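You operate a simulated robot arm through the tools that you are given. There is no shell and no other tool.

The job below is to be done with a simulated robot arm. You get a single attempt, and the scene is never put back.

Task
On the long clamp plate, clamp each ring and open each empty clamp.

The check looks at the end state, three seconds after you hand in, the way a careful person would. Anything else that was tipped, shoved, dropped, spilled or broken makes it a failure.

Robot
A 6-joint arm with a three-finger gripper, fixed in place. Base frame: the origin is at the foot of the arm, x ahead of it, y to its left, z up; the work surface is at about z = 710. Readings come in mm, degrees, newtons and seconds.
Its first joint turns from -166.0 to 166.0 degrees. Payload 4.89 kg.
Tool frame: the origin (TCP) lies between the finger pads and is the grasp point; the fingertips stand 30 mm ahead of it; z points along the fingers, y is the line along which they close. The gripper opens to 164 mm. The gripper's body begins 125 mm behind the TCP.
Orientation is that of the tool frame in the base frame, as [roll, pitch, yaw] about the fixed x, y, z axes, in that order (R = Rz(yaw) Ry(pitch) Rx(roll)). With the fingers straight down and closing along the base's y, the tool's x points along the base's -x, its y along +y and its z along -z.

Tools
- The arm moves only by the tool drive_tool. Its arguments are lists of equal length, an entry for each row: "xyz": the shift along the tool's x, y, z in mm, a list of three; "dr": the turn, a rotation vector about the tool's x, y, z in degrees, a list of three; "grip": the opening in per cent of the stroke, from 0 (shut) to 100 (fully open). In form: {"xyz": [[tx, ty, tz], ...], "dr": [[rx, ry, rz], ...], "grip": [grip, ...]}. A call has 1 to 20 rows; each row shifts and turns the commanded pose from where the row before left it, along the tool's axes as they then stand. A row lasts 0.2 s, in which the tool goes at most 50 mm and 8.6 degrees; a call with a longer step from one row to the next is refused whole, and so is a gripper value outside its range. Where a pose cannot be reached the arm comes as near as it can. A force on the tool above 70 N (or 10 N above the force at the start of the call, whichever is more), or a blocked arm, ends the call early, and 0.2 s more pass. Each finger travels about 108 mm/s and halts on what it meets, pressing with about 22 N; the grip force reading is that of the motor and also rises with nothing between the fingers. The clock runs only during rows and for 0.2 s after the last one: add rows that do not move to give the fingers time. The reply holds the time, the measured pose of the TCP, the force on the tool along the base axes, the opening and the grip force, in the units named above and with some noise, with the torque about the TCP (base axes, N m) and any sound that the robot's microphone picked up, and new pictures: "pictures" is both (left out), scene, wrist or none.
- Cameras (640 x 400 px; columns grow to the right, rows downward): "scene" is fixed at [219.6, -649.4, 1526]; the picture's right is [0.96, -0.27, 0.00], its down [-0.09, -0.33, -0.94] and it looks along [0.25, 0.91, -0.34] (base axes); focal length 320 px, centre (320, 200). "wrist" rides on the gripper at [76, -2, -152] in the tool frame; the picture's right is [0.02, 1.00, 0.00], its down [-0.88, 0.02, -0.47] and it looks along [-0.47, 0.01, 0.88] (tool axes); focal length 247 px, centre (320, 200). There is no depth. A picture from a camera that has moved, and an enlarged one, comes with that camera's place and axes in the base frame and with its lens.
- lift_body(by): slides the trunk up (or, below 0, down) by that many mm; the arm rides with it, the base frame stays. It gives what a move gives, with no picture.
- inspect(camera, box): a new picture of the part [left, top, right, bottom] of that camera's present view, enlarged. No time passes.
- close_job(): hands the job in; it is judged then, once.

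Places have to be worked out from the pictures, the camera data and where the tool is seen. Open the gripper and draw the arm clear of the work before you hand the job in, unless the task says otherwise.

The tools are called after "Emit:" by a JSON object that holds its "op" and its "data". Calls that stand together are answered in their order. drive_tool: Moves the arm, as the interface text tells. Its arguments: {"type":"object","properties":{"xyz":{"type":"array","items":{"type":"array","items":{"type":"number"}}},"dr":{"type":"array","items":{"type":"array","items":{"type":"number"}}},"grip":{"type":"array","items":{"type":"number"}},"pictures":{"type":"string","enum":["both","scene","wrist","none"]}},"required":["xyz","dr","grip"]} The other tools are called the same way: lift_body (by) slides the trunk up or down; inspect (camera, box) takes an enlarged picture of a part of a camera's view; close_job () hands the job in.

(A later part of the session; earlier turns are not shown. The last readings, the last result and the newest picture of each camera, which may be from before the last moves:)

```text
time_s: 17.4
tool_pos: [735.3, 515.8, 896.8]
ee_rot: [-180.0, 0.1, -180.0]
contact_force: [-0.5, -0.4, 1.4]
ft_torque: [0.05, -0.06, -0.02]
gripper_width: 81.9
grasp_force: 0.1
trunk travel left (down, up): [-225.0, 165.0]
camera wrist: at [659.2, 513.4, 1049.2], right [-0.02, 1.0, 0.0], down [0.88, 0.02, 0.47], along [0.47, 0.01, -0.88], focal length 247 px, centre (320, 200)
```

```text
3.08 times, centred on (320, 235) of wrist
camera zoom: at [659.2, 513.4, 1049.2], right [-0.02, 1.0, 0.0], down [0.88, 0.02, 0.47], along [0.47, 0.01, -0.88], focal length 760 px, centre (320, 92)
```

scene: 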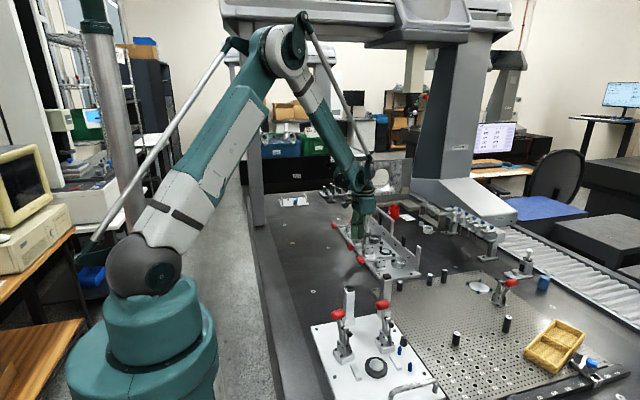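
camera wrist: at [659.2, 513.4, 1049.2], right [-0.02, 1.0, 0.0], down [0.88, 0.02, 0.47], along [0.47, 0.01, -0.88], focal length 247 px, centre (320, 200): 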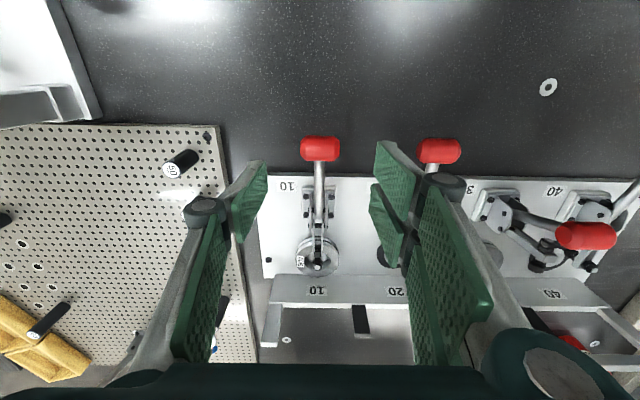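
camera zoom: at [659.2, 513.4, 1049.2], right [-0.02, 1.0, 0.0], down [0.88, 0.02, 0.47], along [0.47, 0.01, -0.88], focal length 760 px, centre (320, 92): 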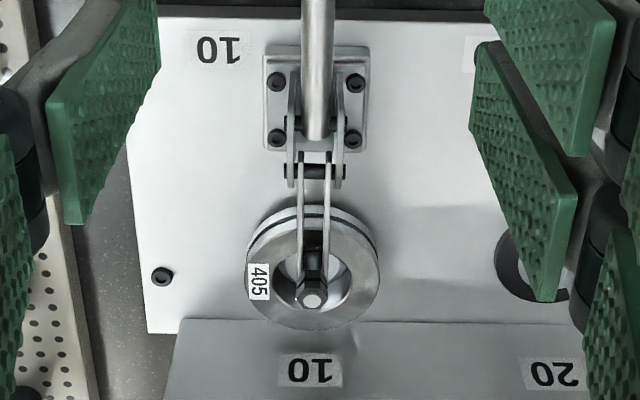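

Ring 405 is held under the plunger and the handle is fully down. Next is station 20: I shift +130 mm in y at this height and check the alignment over its knob.

Emit:
{"op": "drive_tool", "data": {"xyz": [[-0.3, 32.6, -2], [-0.3, 32.6, -2], [0, 32.6, 0], [0, 32.6, 0], [0, 0, 0]], "dr": [[0, 0, 0], [0, 0, 0], [0, 0, 0], [0, 0, 0], [0, 0, 0]], "grip": [50, 50, 50, 50, 50]}}

Emit:
{"op": "inspect", "data": {"camera": "wrist", "box": [240, 100, 400, 200]}}

```text
time_s: 18.6
tool_pos: [738.2, 646.5, 903.7]
ee_rot: [-179.9, 0.0, -179.9]
contact_force: [-0.4, 0.7, 0.0]
ft_torque: [-0.02, -0.02, 0.02]
gripper_width: 82.2
grasp_force: 0.0
trunk travel left (down, up): [-225.0, 165.0]
camera wrist: at [662.1, 644.7, 1054.7], right [-0.02, 1.0, 0.0], down [0.88, 0.02, 0.47], along [0.47, 0.01, -0.88], focal length 247 px, centre (320, 200)
```

scene: 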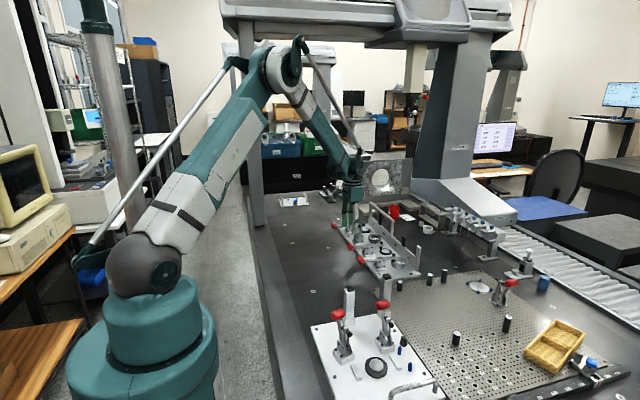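
wrist: 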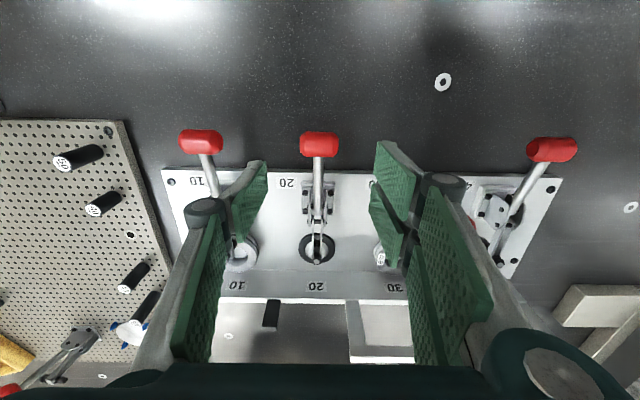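

```text
4.00 times, centred on (320, 150) of wrist
camera zoom: at [662.1, 644.7, 1054.7], right [-0.02, 1.0, 0.0], down [0.88, 0.02, 0.47], along [0.47, 0.01, -0.88], focal length 988 px, centre (320, 400)
```

zoom: 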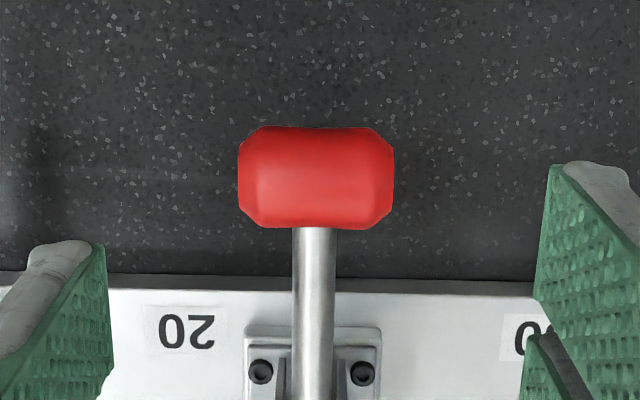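

Knob 20 is at about (736.5, 645, 784), centred between the fingers. I descend to it and close on its ends.

Emit:
{"op": "drive_tool", "data": {"xyz": [[0.8, -0.6, 35], [0.8, -0.6, 35], [0, 0, 28], [0, 0, 15], [0, 0, 8], [0, 0, 0], [0, 0, 0], [0, 0, 0], [0, 0, 0]], "dr": [[0, 0, 0], [0, 0, 0], [0, 0, 0], [0, 0, 0], [0, 0, 0], [0, 0, 0], [0, 0, 0], [0, 0, 0], [0, 0, 0]], "grip": [50, 50, 50, 50, 50, 50, 35, 15, 15]}}

Emit:
{"op": "inspect", "data": {"camera": "wrist", "box": [240, 130, 400, 280]}}

Emit:
{"op": "inspect", "data": {"camera": "scene", "box": [325, 190, 425, 270]}}

```text
time_s: 20.6
tool_pos: [735.4, 646.2, 781.4]
ee_rot: [-180.0, -0.1, -180.0]
contact_force: [4.5, 15.5, 2.0]
ft_torque: [0.25, -0.19, 0.01]
gripper_width: 40.8
grasp_force: 21.9
trunk travel left (down, up): [-225.0, 165.0]
camera wrist: at [659.2, 643.4, 932.2], right [-0.02, 1.0, 0.0], down [0.88, 0.02, 0.47], along [0.47, 0.01, -0.88], focal length 247 px, centre (320, 200)
```

scene: 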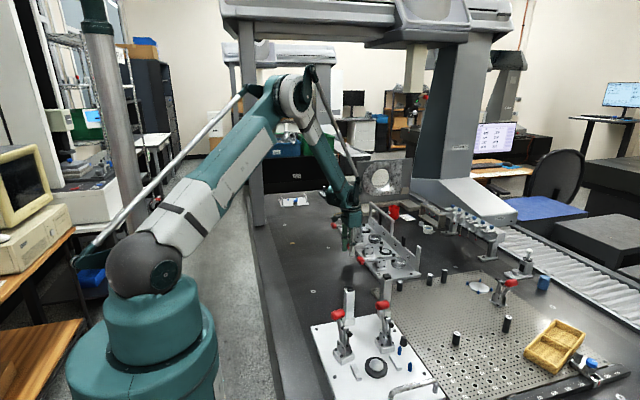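
wrist: 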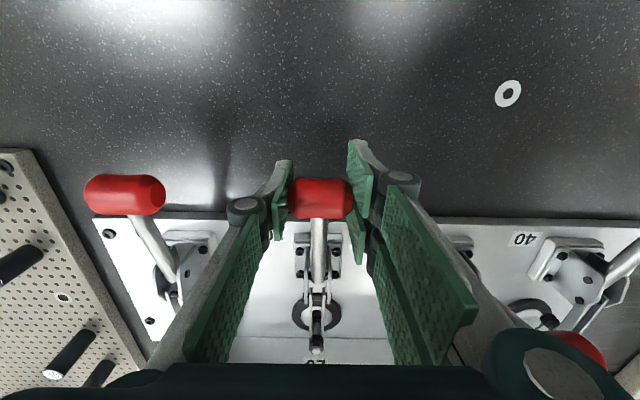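

```text
2.67 times, centred on (320, 205) of wrist
camera zoom: at [659.2, 643.4, 932.2], right [-0.02, 1.0, 0.0], down [0.88, 0.02, 0.47], along [0.47, 0.01, -0.88], focal length 659 px, centre (320, 187)
```

zoom: 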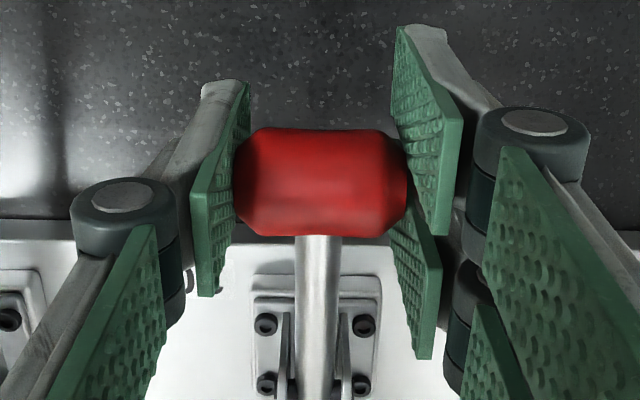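

```text
5.00 times, centred on (375, 230) of scene
camera zoom: at [219.6, -649.4, 1526.0], right [0.96, -0.27, 0.0], down [-0.09, -0.33, -0.94], along [0.25, 0.91, -0.34], focal length 1602 px, centre (45, 50)
```

zoom: 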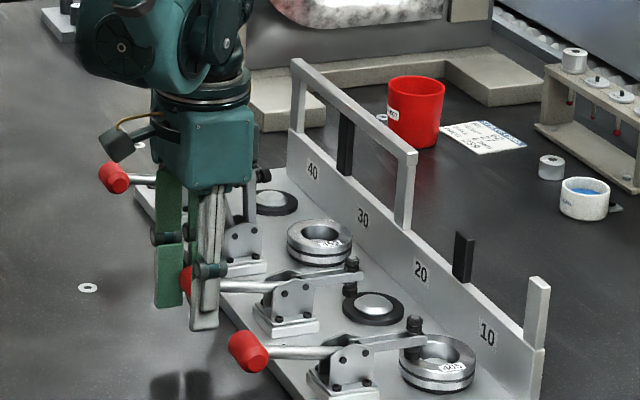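

Gripped on 20 (40.8 mm). I lift along the arc in small steps, with a slight +y correction for the 15 N side load.

Emit:
{"op": "drive_tool", "data": {"xyz": [[0, 0.6, 0], [-0.7, 0, -3.7], [-0.8, 0, -3.8], [-1.1, 0, -3.7], [-1.1, 0, -3.6], [-1.4, 0, -3.6], [-1.4, 0, -3.5], [0, 0, 0]], "dr": [[0, 0, 0], [0, 0, 0], [0, 0, 0], [0, 0, 0], [0, 0, 0], [0, 0, 0], [0, 0, 0], [0, 0, 0]], "grip": [15, 15, 15, 15, 15, 15, 15, 15]}}

Emit:
{"op": "inspect", "data": {"camera": "wrist", "box": [240, 130, 400, 280]}}

Emit:
{"op": "inspect", "data": {"camera": "scene", "box": [325, 190, 425, 270]}}

```text
time_s: 22.4
tool_pos: [742.7, 645.2, 803.0]
ee_rot: [179.9, 0.0, 180.0]
contact_force: [-5.6, -3.6, -6.4]
ft_torque: [-0.05, 0.66, -0.08]
gripper_width: 41.0
grasp_force: 21.9
trunk travel left (down, up): [-225.0, 165.0]
camera wrist: at [665.9, 643.7, 955.2], right [-0.02, 1.0, 0.0], down [0.88, 0.02, 0.47], along [0.47, 0.01, -0.88], focal length 247 px, centre (320, 200)
```

scene: 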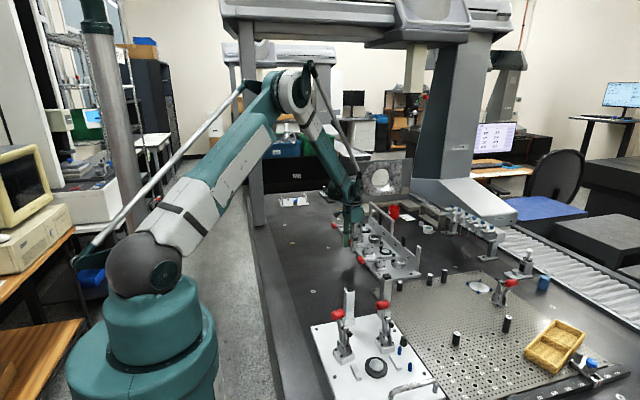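
wrist: 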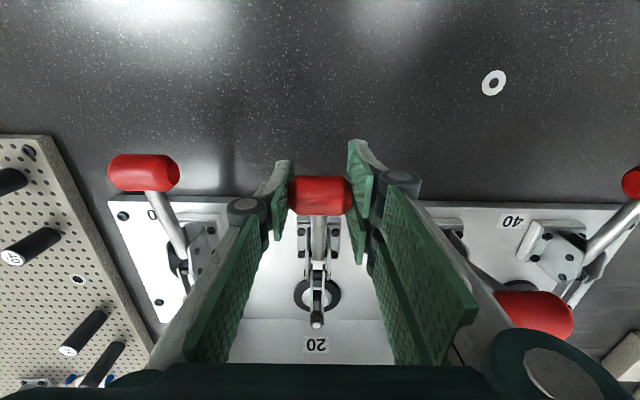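

```text
2.67 times, centred on (320, 205) of wrist
camera zoom: at [665.9, 643.7, 955.2], right [-0.02, 1.0, 0.0], down [0.88, 0.02, 0.47], along [0.47, 0.01, -0.88], focal length 659 px, centre (320, 187)
```

zoom: 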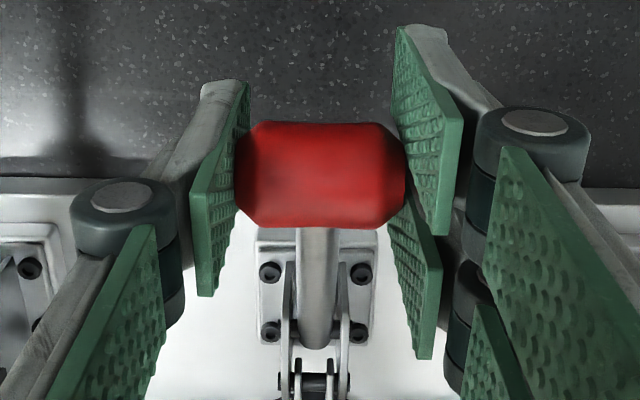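

```text
5.00 times, centred on (375, 230) of scene
camera zoom: at [219.6, -649.4, 1526.0], right [0.96, -0.27, 0.0], down [-0.09, -0.33, -0.94], along [0.25, 0.91, -0.34], focal length 1602 px, centre (45, 50)
```

zoom: 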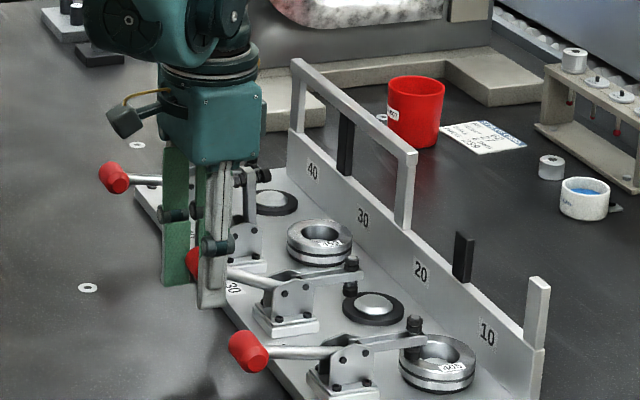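

The handle is coming up freely with small forces. I continue the arc to about 54°.

Emit:
{"op": "drive_tool", "data": {"xyz": [[-1.7, 0, -3.5], [-1.7, 0, -3.4], [-2.0, 0, -3.3], [-2.0, 0, -3.2], [-2.3, 0, -3.1], [-2.3, 0, -3.1], [-2.5, 0, -2.9], [-2.6, 0, -2.8], [-2.8, 0, -2.7], [-2.8, 0, -2.6], [-3.0, 0, -2.4], [-3.0, 0, -2.4], [0, 0, 0]], "dr": [[0, 0, 0], [0, 0, 0], [0, 0, 0], [0, 0, 0], [0, 0, 0], [0, 0, 0], [0, 0, 0], [0, 0, 0], [0, 0, 0], [0, 0, 0], [0, 0, 0], [0, 0, 0], [0, 0, 0]], "grip": [15, 15, 15, 15, 15, 15, 15, 15, 15, 15, 15, 15, 15]}}

Emit:
{"op": "inspect", "data": {"camera": "wrist", "box": [240, 130, 400, 280]}}

Emit:
{"op": "inspect", "data": {"camera": "scene", "box": [325, 190, 425, 270]}}

```text
time_s: 25.2
tool_pos: [769.8, 644.6, 839.0]
ee_rot: [-179.9, -0.1, -180.0]
contact_force: [-13.1, 1.5, 5.0]
ft_torque: [0.02, 0.6, 0.09]
gripper_width: 40.9
grasp_force: 21.4
trunk travel left (down, up): [-225.0, 165.0]
camera wrist: at [694.0, 643.5, 991.4], right [-0.02, 1.0, 0.0], down [0.88, 0.02, 0.47], along [0.47, 0.01, -0.88], focal length 247 px, centre (320, 200)
```

scene: 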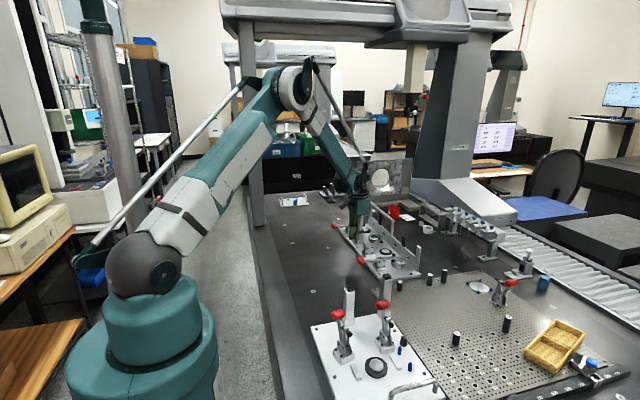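
wrist: 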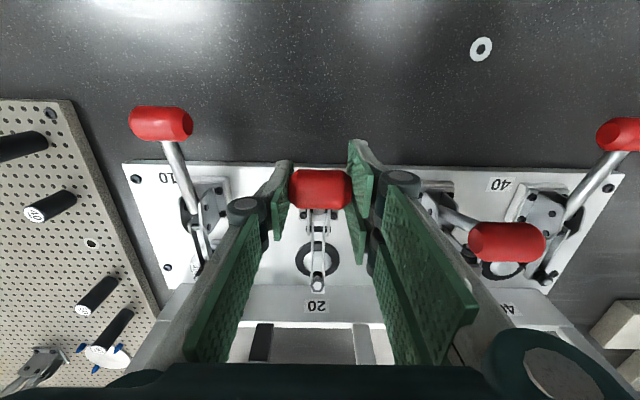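

```text
2.67 times, centred on (320, 205) of wrist
camera zoom: at [694.0, 643.5, 991.4], right [-0.02, 1.0, 0.0], down [0.88, 0.02, 0.47], along [0.47, 0.01, -0.88], focal length 659 px, centre (320, 187)
```

zoom: 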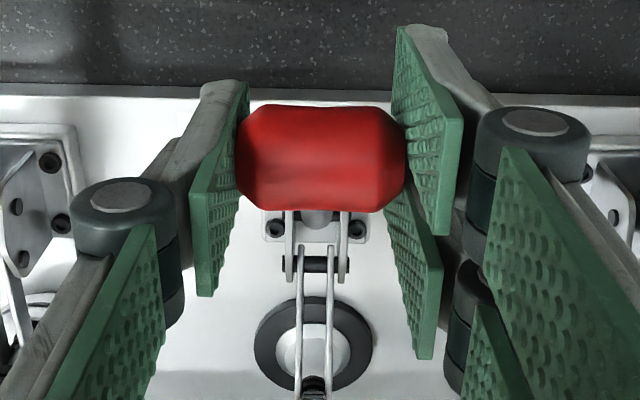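

```text
5.00 times, centred on (375, 230) of scene
camera zoom: at [219.6, -649.4, 1526.0], right [0.96, -0.27, 0.0], down [-0.09, -0.33, -0.94], along [0.25, 0.91, -0.34], focal length 1602 px, centre (45, 50)
```

zoom: 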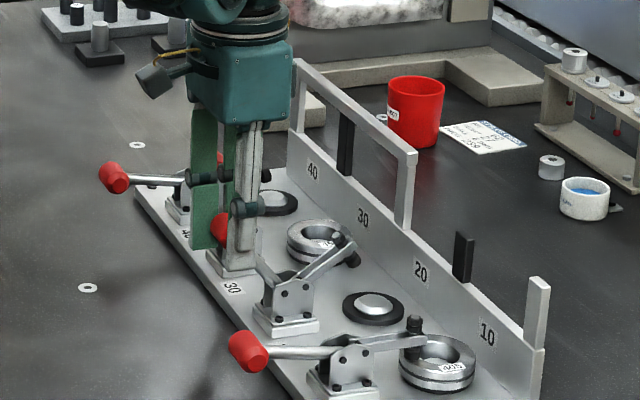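

The arm at 20 has risen to about 45°, and the knob lags a few millimetres in the pads. I finish the arc with a little extra +x to reach the open stop.

Emit:
{"op": "drive_tool", "data": {"xyz": [[-3.2, 0, -2.1], [-3.2, 0, -2.1], [-3.3, 0, -1.9], [-3.4, 0, -1.8], [-3.5, 0, -1.6], [-3.6, 0, -1.5], [-3.6, 0, -1.3], [-3.6, 0, -1.1], [0, 0, 0]], "dr": [[0, 0, 0], [0, 0, 0], [0, 0, 0], [0, 0, 0], [0, 0, 0], [0, 0, 0], [0, 0, 0], [0, 0, 0], [0, 0, 0]], "grip": [15, 15, 15, 15, 15, 15, 15, 15, 15]}}

Emit:
{"op": "inspect", "data": {"camera": "wrist", "box": [240, 130, 400, 280]}}

Emit:
{"op": "inspect", "data": {"camera": "scene", "box": [325, 190, 425, 270]}}

```text
time_s: 27.2
tool_pos: [797.4, 645.4, 853.0]
ee_rot: [-180.0, 0.0, -180.0]
contact_force: [-8.2, 6.0, 3.8]
ft_torque: [0.14, 0.71, -0.05]
gripper_width: 41.1
grasp_force: 22.1
trunk travel left (down, up): [-225.0, 165.0]
camera wrist: at [721.5, 643.5, 1004.4], right [-0.02, 1.0, 0.0], down [0.88, 0.02, 0.47], along [0.47, 0.01, -0.88], focal length 247 px, centre (320, 200)
```

scene: 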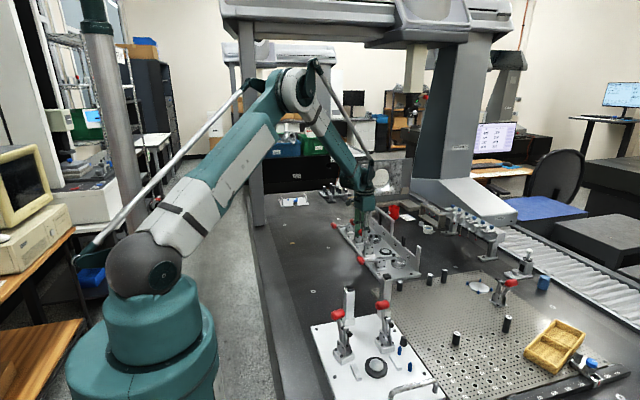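
wrist: 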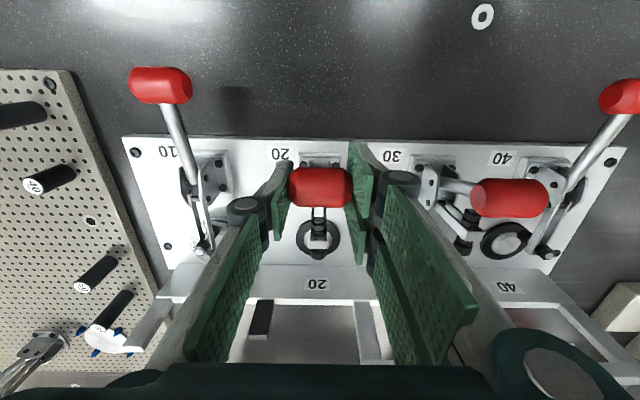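

```text
2.67 times, centred on (320, 205) of wrist
camera zoom: at [721.5, 643.5, 1004.4], right [-0.02, 1.0, 0.0], down [0.88, 0.02, 0.47], along [0.47, 0.01, -0.88], focal length 659 px, centre (320, 187)
```

zoom: 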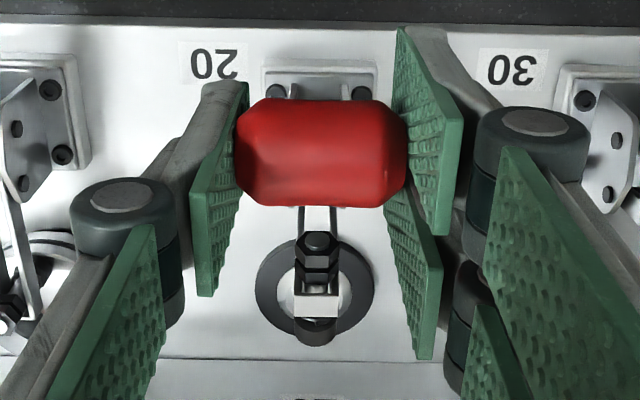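

```text
5.00 times, centred on (375, 230) of scene
camera zoom: at [219.6, -649.4, 1526.0], right [0.96, -0.27, 0.0], down [-0.09, -0.33, -0.94], along [0.25, 0.91, -0.34], focal length 1602 px, centre (45, 50)
```

zoom: 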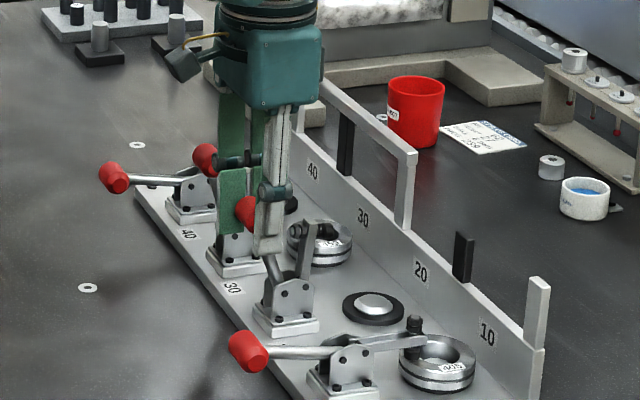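

Arm 20 is nearly vertical. I push about 6 mm further along the tangent to bring it to the same open position as the others had.

Emit:
{"op": "drive_tool", "data": {"xyz": [[-2, 0, -0.5], [-2, 0, -0.4], [-2, 0, -0.3], [-1.5, 0, -0.2], [0, 0, 0]], "dr": [[0, 0, 0], [0, 0, 0], [0, 0, 0], [0, 0, 0], [0, 0, 0]], "grip": [15, 15, 15, 15, 15]}}

Emit:
{"op": "inspect", "data": {"camera": "wrist", "box": [240, 130, 400, 280]}}

Emit:
{"op": "inspect", "data": {"camera": "scene", "box": [325, 190, 425, 270]}}

```text
time_s: 28.4
tool_pos: [804.6, 644.7, 853.6]
ee_rot: [180.0, 0.0, -180.0]
contact_force: [-20.7, -1.9, -3.1]
ft_torque: [-0.04, 0.28, -0.02]
gripper_width: 41.1
grasp_force: 22.2
trunk travel left (down, up): [-225.0, 165.0]
camera wrist: at [728.6, 643.6, 1006.0], right [-0.02, 1.0, 0.0], down [0.88, 0.02, 0.47], along [0.47, 0.01, -0.88], focal length 247 px, centre (320, 200)
```

scene: 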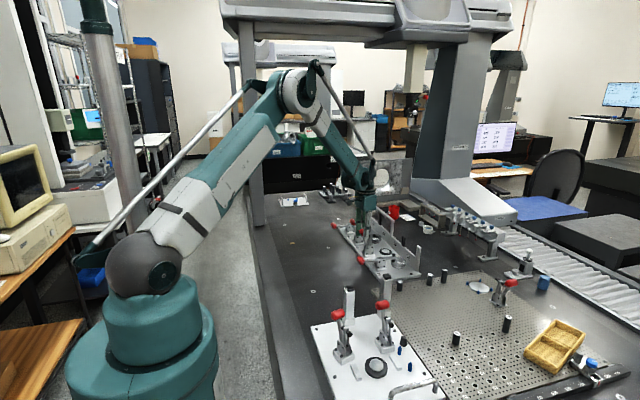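
wrist: 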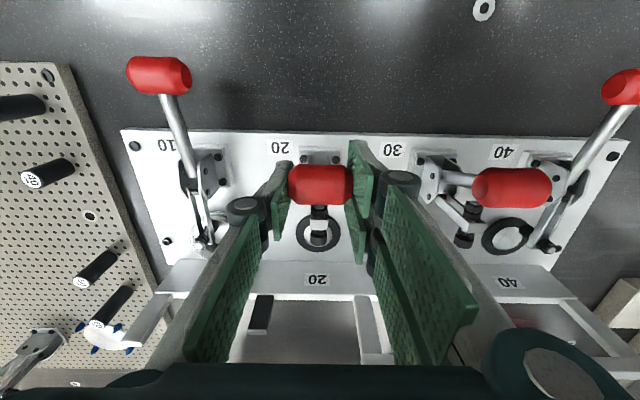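

```text
2.67 times, centred on (320, 205) of wrist
camera zoom: at [728.6, 643.6, 1006.0], right [-0.02, 1.0, 0.0], down [0.88, 0.02, 0.47], along [0.47, 0.01, -0.88], focal length 659 px, centre (320, 187)
```

zoom: 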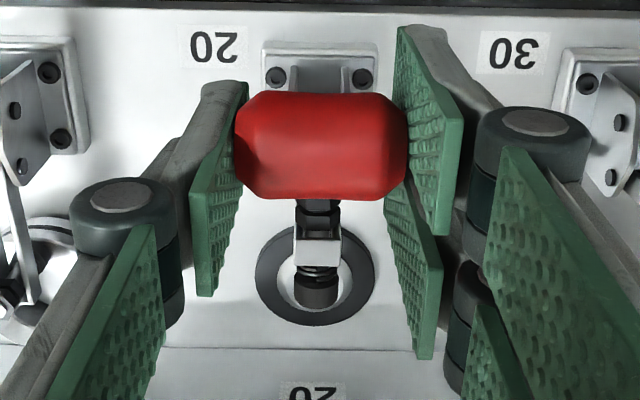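

```text
5.00 times, centred on (375, 230) of scene
camera zoom: at [219.6, -649.4, 1526.0], right [0.96, -0.27, 0.0], down [-0.09, -0.33, -0.94], along [0.25, 0.91, -0.34], focal length 1602 px, centre (45, 50)
```

zoom: 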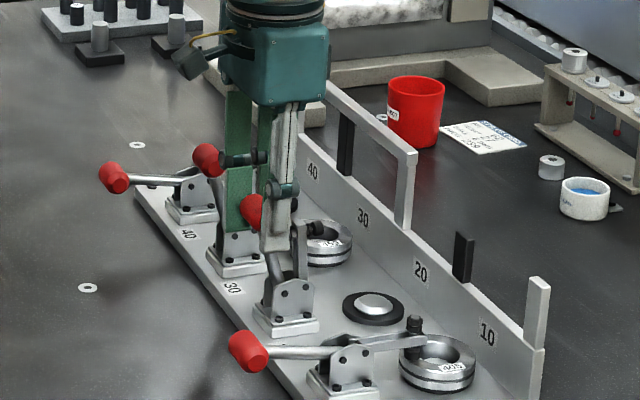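

20 N against +x now, so the open stop is reached with the arm vertical. I release, rise clear, and check that it stays open.

Emit:
{"op": "drive_tool", "data": {"xyz": [[2, 0, 0], [0, 0, 0], [0, 0, 0], [0, 0, -20], [0, 0, -40], [0, 0, -40], [0, 0, -30], [0, 0, 0]], "dr": [[0, 0, 0], [0, 0, 0], [0, 0, 0], [0, 0, 0], [0, 0, 0], [0, 0, 0], [0, 0, 0], [0, 0, 0]], "grip": [30, 50, 50, 50, 50, 50, 50, 50]}}

Emit:
{"op": "inspect", "data": {"camera": "wrist", "box": [160, 80, 480, 280]}}

Emit:
{"op": "inspect", "data": {"camera": "scene", "box": [325, 190, 425, 270]}}

```text
time_s: 30.2
tool_pos: [803.1, 645.3, 984.9]
ee_rot: [180.0, 0.1, -180.0]
contact_force: [0.1, -1.0, 0.8]
ft_torque: [0.03, -0.04, -0.01]
gripper_width: 82.1
grasp_force: 0.1
trunk travel left (down, up): [-225.0, 165.0]
camera wrist: at [726.6, 643.4, 1136.4], right [-0.02, 1.0, 0.0], down [0.88, 0.02, 0.47], along [0.47, 0.01, -0.88], focal length 247 px, centre (320, 200)
```

scene: 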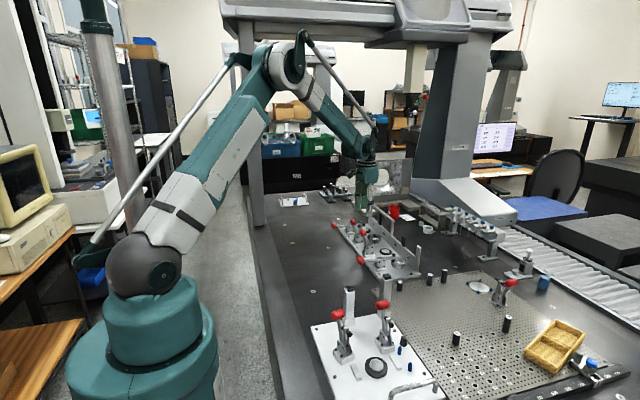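
wrist: 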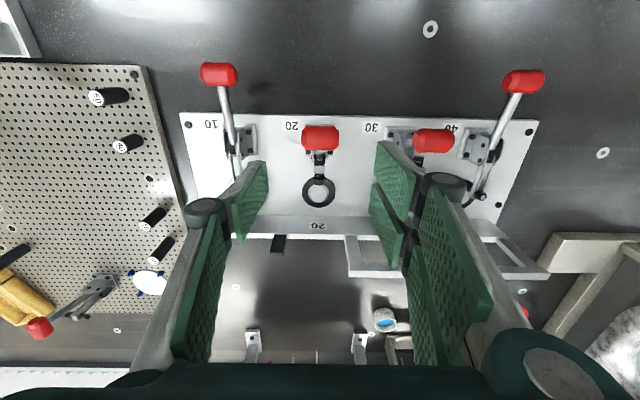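

```text
2.00 times, centred on (320, 180) of wrist
camera zoom: at [726.6, 643.4, 1136.4], right [-0.02, 1.0, 0.0], down [0.88, 0.02, 0.47], along [0.47, 0.01, -0.88], focal length 494 px, centre (320, 240)
```

zoom: 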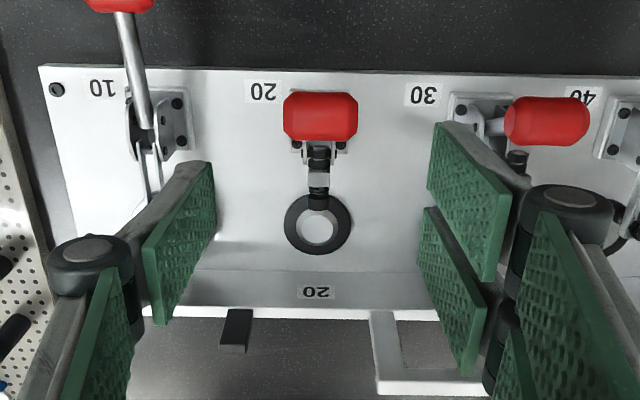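

```text
5.00 times, centred on (375, 230) of scene
camera zoom: at [219.6, -649.4, 1526.0], right [0.96, -0.27, 0.0], down [-0.09, -0.33, -0.94], along [0.25, 0.91, -0.34], focal length 1602 px, centre (45, 50)
```

zoom: 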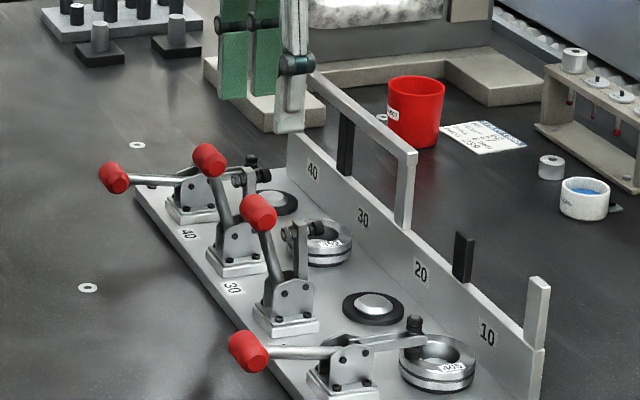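

Clamp 20 is open with its arm vertical, matching 30. Next I go to station 30, testing the reach at this safe height before descending.

Emit:
{"op": "drive_tool", "data": {"xyz": [[1.5, 32.7, 0], [1.5, 32.7, 0], [1.5, 32.7, 0], [1.5, 32.7, 0], [0, 0, 0]], "dr": [[0, 0, 0], [0, 0, 0], [0, 0, 0], [0, 0, 0], [0, 0, 0]], "grip": [50, 50, 50, 50, 50]}}

Emit:
{"op": "inspect", "data": {"camera": "wrist", "box": [240, 100, 400, 200]}}

```text
time_s: 31.4
tool_pos: [797.1, 777.2, 984.2]
ee_rot: [179.8, 0.0, -180.0]
contact_force: [-0.6, -0.3, 0.3]
ft_torque: [-0.02, -0.02, -0.01]
gripper_width: 82.2
grasp_force: 0.1
trunk travel left (down, up): [-225.0, 165.0]
camera wrist: at [720.9, 775.6, 1136.3], right [-0.02, 1.0, 0.0], down [0.88, 0.02, 0.47], along [0.47, 0.01, -0.88], focal length 247 px, centre (320, 200)
```

scene: 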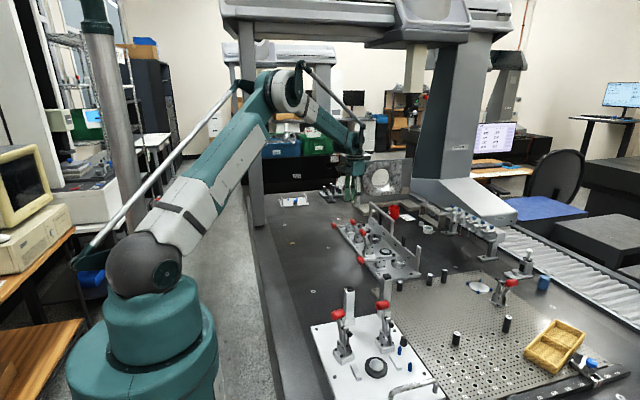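
wrist: 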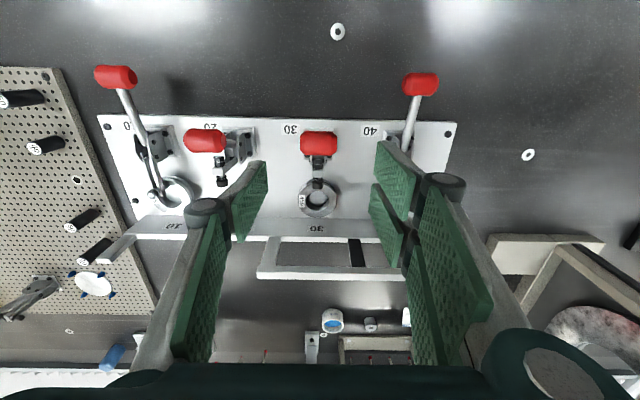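

```text
4.00 times, centred on (320, 150) of wrist
camera zoom: at [720.9, 775.6, 1136.3], right [-0.02, 1.0, 0.0], down [0.88, 0.02, 0.47], along [0.47, 0.01, -0.88], focal length 988 px, centre (320, 400)
```

zoom: 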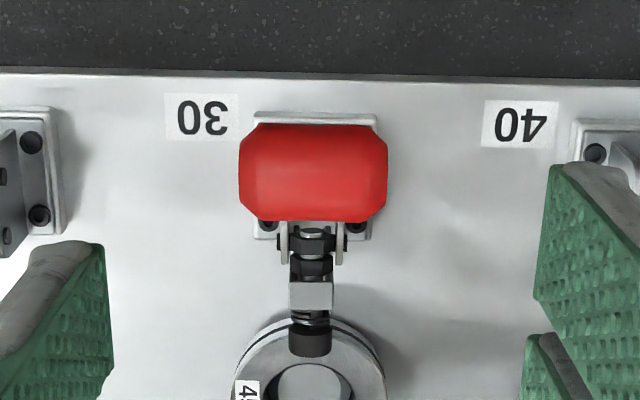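

Reach at station 30 is fine at this height, and knob 30 is at about (797, 775, 854). I descend to it step by step.

Emit:
{"op": "drive_tool", "data": {"xyz": [[0, -1, 35], [0, -0.8, 35], [0, 0, 30], [0, 0, 18], [0, 0, 12], [0, 0, 0]], "dr": [[0, 0, 0], [0, 0, 0], [0, 0, 0], [0, 0, 0], [0, 0, 0], [0, 0, 0]], "grip": [50, 50, 50, 50, 50, 50]}}

Emit:
{"op": "inspect", "data": {"camera": "wrist", "box": [240, 130, 400, 280]}}

```text
time_s: 32.8
tool_pos: [798.3, 773.5, 853.1]
ee_rot: [-179.9, 0.1, -179.9]
contact_force: [-0.6, 0.3, 0.4]
ft_torque: [-0.01, 0.06, 0.0]
gripper_width: 81.9
grasp_force: 0.1
trunk travel left (down, up): [-225.0, 165.0]
camera wrist: at [721.0, 772.2, 1006.2], right [-0.02, 1.0, 0.0], down [0.88, 0.02, 0.47], along [0.47, 0.01, -0.88], focal length 247 px, centre (320, 200)
```

scene: 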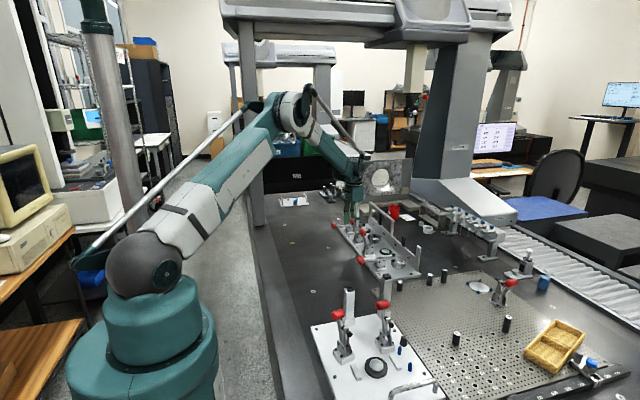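
wrist: 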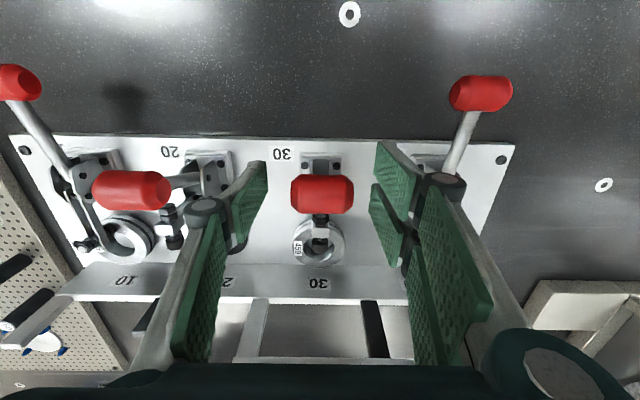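

```text
2.67 times, centred on (320, 205) of wrist
camera zoom: at [721.0, 772.2, 1006.2], right [-0.02, 1.0, 0.0], down [0.88, 0.02, 0.47], along [0.47, 0.01, -0.88], focal length 659 px, centre (320, 187)
```

zoom: 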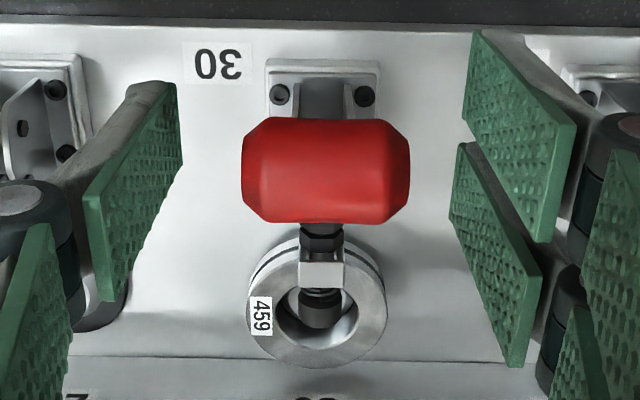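

Reached without trouble, with the knob about 1.5 mm to +y of the tool centre. I correct that and close on knob 30.

Emit:
{"op": "drive_tool", "data": {"xyz": [[0, 1.3, 0], [0, 0, 0], [0, 0, 0], [0, 0, 0], [0, 0, 0]], "dr": [[0, 0, 0], [0, 0, 0], [0, 0, 0], [0, 0, 0], [0, 0, 0]], "grip": [50, 38, 27, 15, 15]}}

Emit:
{"op": "inspect", "data": {"camera": "wrist", "box": [240, 130, 400, 280]}}

```text
time_s: 34.0
tool_pos: [796.4, 775.3, 854.8]
ee_rot: [-179.9, -0.1, -180.0]
contact_force: [-1.1, -1.4, -0.2]
ft_torque: [-0.02, 0.06, 0.01]
gripper_width: 41.0
grasp_force: 22.2
trunk travel left (down, up): [-225.0, 165.0]
camera wrist: at [720.8, 773.6, 1006.4], right [-0.02, 1.0, 0.0], down [0.88, 0.02, 0.47], along [0.47, 0.01, -0.88], focal length 247 px, centre (320, 200)
```

scene: 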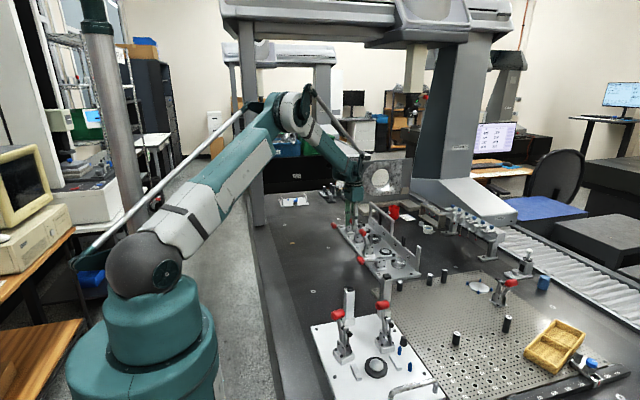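
wrist: 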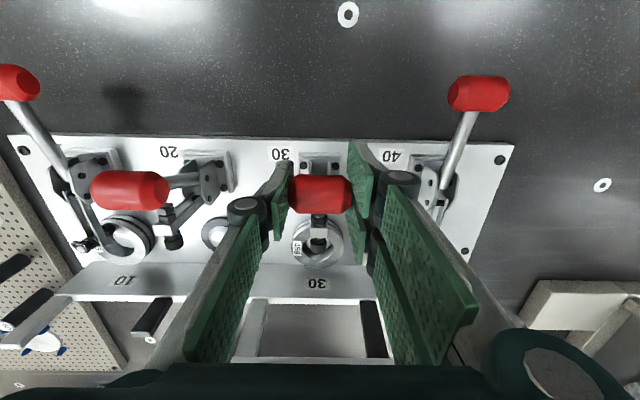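

```text
2.67 times, centred on (320, 205) of wrist
camera zoom: at [720.8, 773.6, 1006.4], right [-0.02, 1.0, 0.0], down [0.88, 0.02, 0.47], along [0.47, 0.01, -0.88], focal length 659 px, centre (320, 187)
```

zoom: 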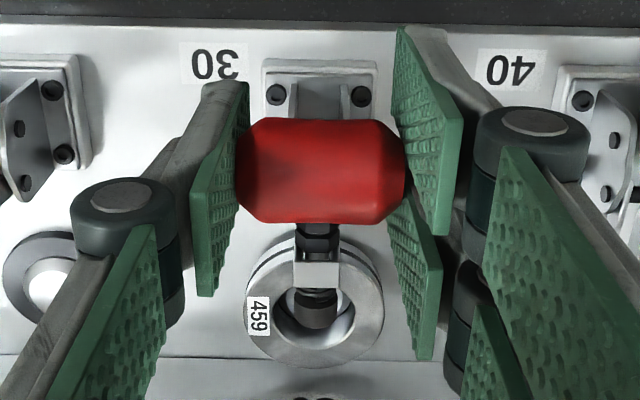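

Good symmetric grip with near-zero side load. I draw knob 30 along the same arc from 72° to about 32°.

Emit:
{"op": "drive_tool", "data": {"xyz": [[3.6, 0, 1.3], [3.6, 0, 1.4], [3.5, 0, 1.6], [3.4, 0, 1.7], [3.3, 0, 1.9], [3.3, 0, 2.0], [3.2, 0, 2.2], [3.1, 0, 2.3], [2.9, 0, 2.4], [2.9, 0, 2.5], [2.7, 0, 2.7], [2.7, 0, 2.8], [2.5, 0, 2.9], [2.4, 0, 3.0], [2.2, 0, 3.2], [2.1, 0, 3.2], [0, 0, 0]], "dr": [[0, 0, 0], [0, 0, 0], [0, 0, 0], [0, 0, 0], [0, 0, 0], [0, 0, 0], [0, 0, 0], [0, 0, 0], [0, 0, 0], [0, 0, 0], [0, 0, 0], [0, 0, 0], [0, 0, 0], [0, 0, 0], [0, 0, 0], [0, 0, 0], [0, 0, 0]], "grip": [15, 15, 15, 15, 15, 15, 15, 15, 15, 15, 15, 15, 15, 15, 15, 15, 15]}}

Emit:
{"op": "inspect", "data": {"camera": "wrist", "box": [240, 130, 400, 280]}}

Emit:
{"op": "inspect", "data": {"camera": "scene", "box": [325, 190, 425, 270]}}

```text
time_s: 37.6
tool_pos: [748.2, 775.7, 817.0]
ee_rot: [-180.0, 0.0, -180.0]
contact_force: [8.0, -2.8, 2.9]
ft_torque: [-0.01, -0.71, -0.04]
gripper_width: 41.0
grasp_force: 22.2
trunk travel left (down, up): [-225.0, 165.0]
camera wrist: at [673.6, 773.6, 969.2], right [-0.02, 1.0, 0.0], down [0.88, 0.02, 0.47], along [0.47, 0.01, -0.88], focal length 247 px, centre (320, 200)
```

scene: 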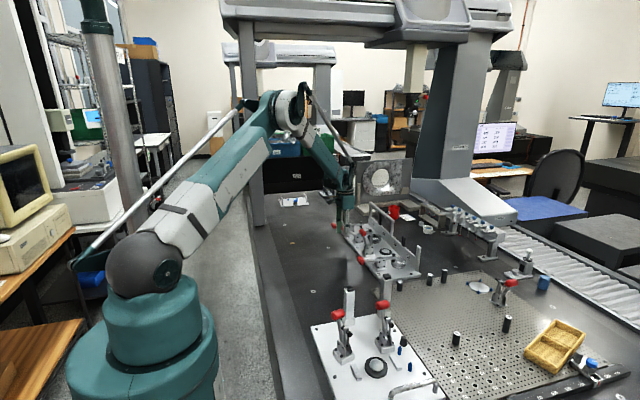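
wrist: 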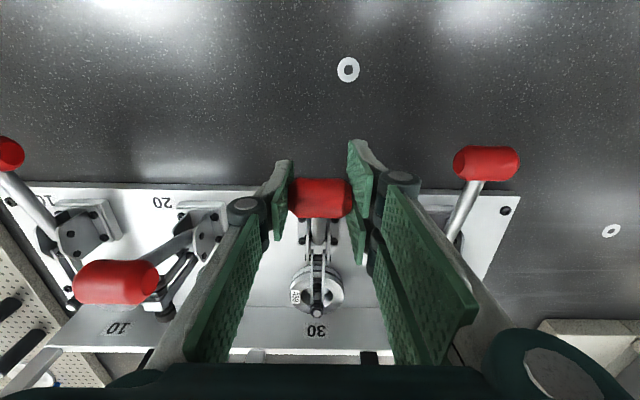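

```text
2.67 times, centred on (320, 205) of wrist
camera zoom: at [673.6, 773.6, 969.2], right [-0.02, 1.0, 0.0], down [0.88, 0.02, 0.47], along [0.47, 0.01, -0.88], focal length 659 px, centre (320, 187)
```

zoom: 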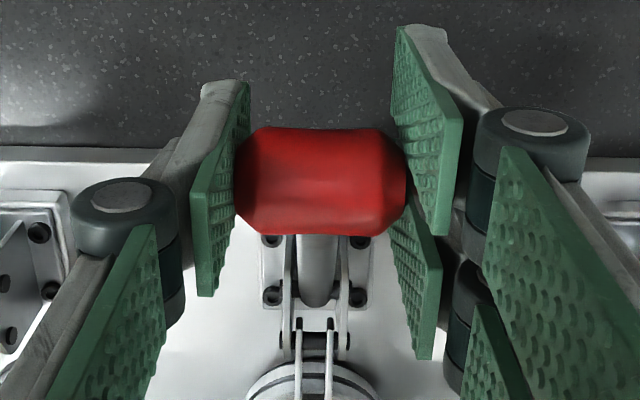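

```text
5.00 times, centred on (375, 230) of scene
camera zoom: at [219.6, -649.4, 1526.0], right [0.96, -0.27, 0.0], down [-0.09, -0.33, -0.94], along [0.25, 0.91, -0.34], focal length 1602 px, centre (45, 50)
```

zoom: 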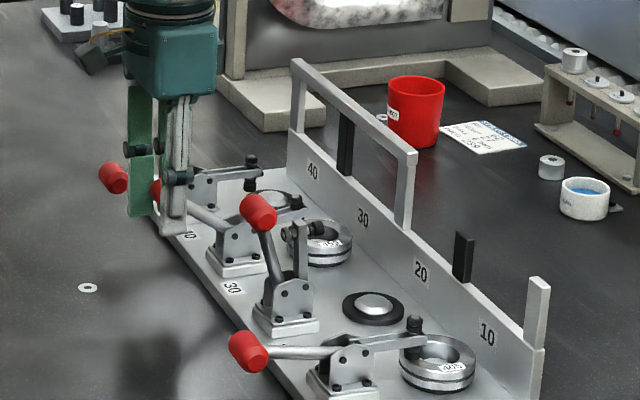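

Following nicely (748, 817) with small forces. I continue down to the bottom of the arc.

Emit:
{"op": "drive_tool", "data": {"xyz": [[1.9, 0, 3.3], [1.9, 0, 3.3], [1.6, 0, 3.5], [1.6, 0, 3.5], [1.3, 0, 3.6], [1.3, 0, 3.7], [0.9, 0, 3.0], [0.7, 0, 3.0], [0.5, 0, 2.5], [0.4, 0, 2.5], [0.3, 0, 2.0], [0, 0, 0]], "dr": [[0, 0, 0], [0, 0, 0], [0, 0, 0], [0, 0, 0], [0, 0, 0], [0, 0, 0], [0, 0, 0], [0, 0, 0], [0, 0, 0], [0, 0, 0], [0, 0, 0], [0, 0, 0]], "grip": [15, 15, 15, 15, 15, 15, 15, 15, 15, 15, 15, 15]}}

Emit:
{"op": "inspect", "data": {"camera": "wrist", "box": [240, 130, 400, 280]}}

Emit:
{"op": "inspect", "data": {"camera": "scene", "box": [325, 190, 425, 270]}}

```text
time_s: 40.2
tool_pos: [736.6, 775.4, 783.3]
ee_rot: [180.0, 0.0, 180.0]
contact_force: [0.5, -17.4, 2.9]
ft_torque: [-0.01, -0.47, -0.06]
gripper_width: 40.4
grasp_force: 21.9
trunk travel left (down, up): [-225.0, 165.0]
camera wrist: at [661.1, 773.6, 934.8], right [-0.02, 1.0, 0.0], down [0.88, 0.02, 0.47], along [0.47, 0.01, -0.88], focal length 247 px, centre (320, 200)
```

scene: 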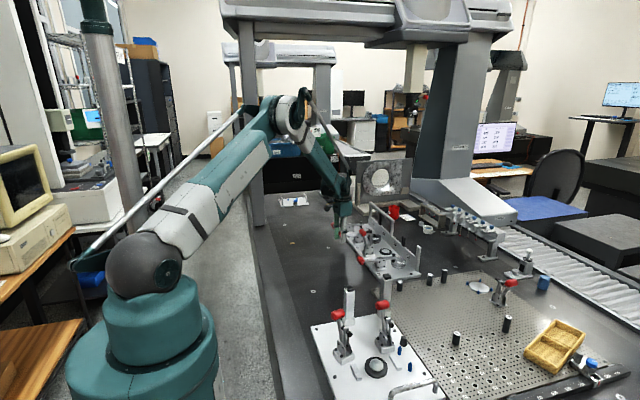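
wrist: 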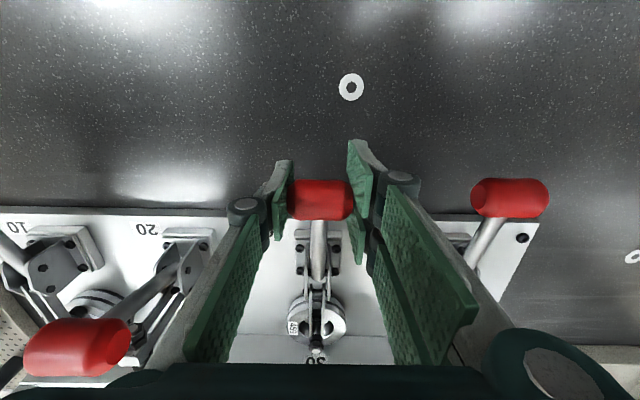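

```text
2.67 times, centred on (320, 205) of wrist
camera zoom: at [661.1, 773.6, 934.8], right [-0.02, 1.0, 0.0], down [0.88, 0.02, 0.47], along [0.47, 0.01, -0.88], focal length 659 px, centre (320, 187)
```

zoom: 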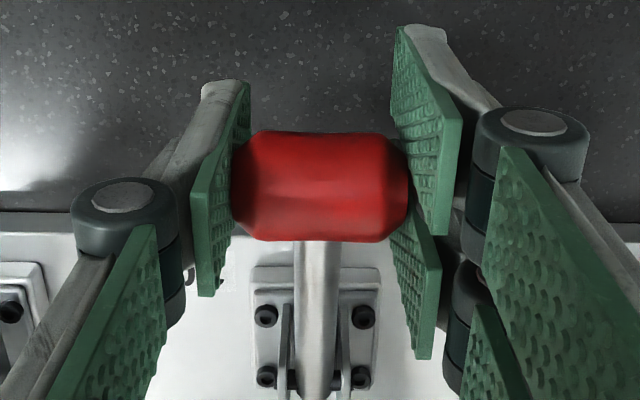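

```text
5.00 times, centred on (375, 230) of scene
camera zoom: at [219.6, -649.4, 1526.0], right [0.96, -0.27, 0.0], down [-0.09, -0.33, -0.94], along [0.25, 0.91, -0.34], focal length 1602 px, centre (45, 50)
```

zoom: 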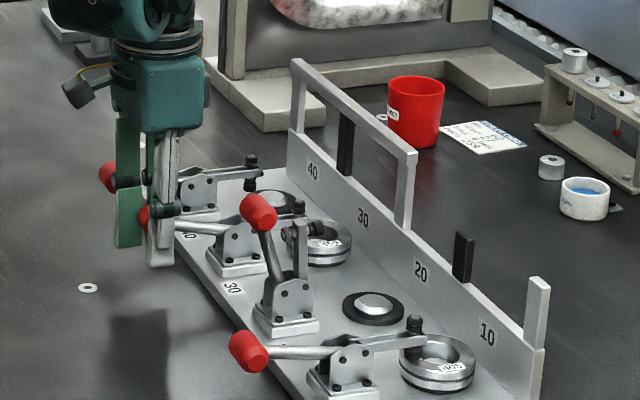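

Now I press further in 1.5 mm steps until the stop shows up in the force, as at station 10.

Emit:
{"op": "drive_tool", "data": {"xyz": [[0, -0.6, 1.5], [0, 0, 1.5], [0, 0, 1.5], [0, 0, 1.5], [0, 0, 1.5], [0, 0, 1.2], [0, 0, 0]], "dr": [[0, 0, 0], [0, 0, 0], [0, 0, 0], [0, 0, 0], [0, 0, 0], [0, 0, 0], [0, 0, 0]], "grip": [15, 15, 15, 15, 15, 15, 15]}}

Emit:
{"op": "inspect", "data": {"camera": "wrist", "box": [240, 130, 400, 280]}}

Emit:
{"op": "inspect", "data": {"camera": "scene", "box": [325, 190, 425, 270]}}

```text
time_s: 41.8
tool_pos: [737.2, 776.1, 775.8]
ee_rot: [179.9, 0.2, 179.9]
contact_force: [3.5, 0.9, 21.6]
ft_torque: [0.04, -0.08, -0.02]
gripper_width: 40.5
grasp_force: 21.9
trunk travel left (down, up): [-225.0, 165.0]
camera wrist: at [660.9, 773.4, 927.4], right [-0.02, 1.0, 0.0], down [0.88, 0.02, 0.47], along [0.47, 0.01, -0.88], focal length 247 px, centre (320, 200)
```

scene: 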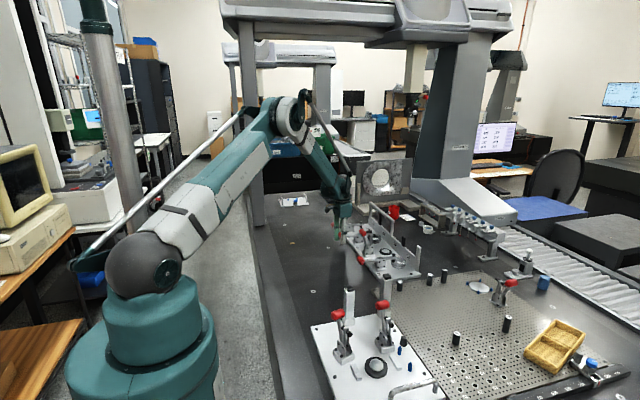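
wrist: 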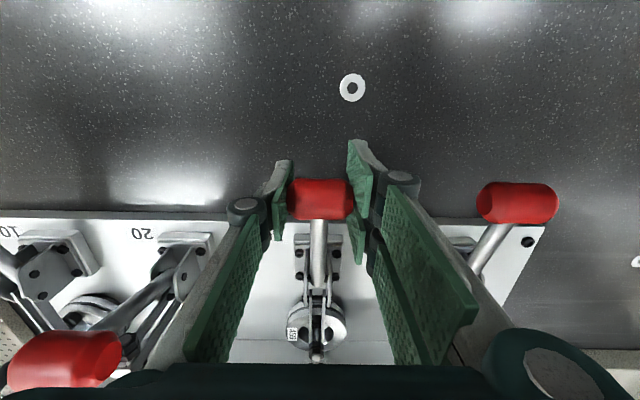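

```text
2.67 times, centred on (320, 205) of wrist
camera zoom: at [660.9, 773.4, 927.4], right [-0.02, 1.0, 0.0], down [0.88, 0.02, 0.47], along [0.47, 0.01, -0.88], focal length 659 px, centre (320, 187)
```

zoom: 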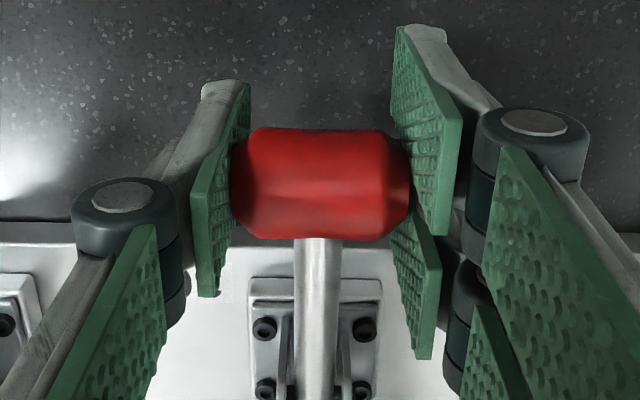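

```text
5.00 times, centred on (375, 230) of scene
camera zoom: at [219.6, -649.4, 1526.0], right [0.96, -0.27, 0.0], down [-0.09, -0.33, -0.94], along [0.25, 0.91, -0.34], focal length 1602 px, centre (45, 50)
```

zoom: 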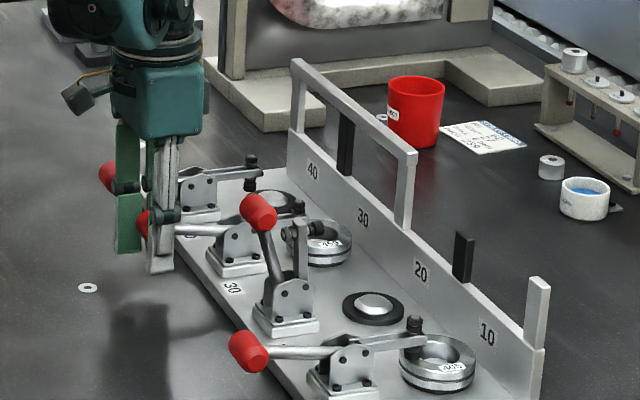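

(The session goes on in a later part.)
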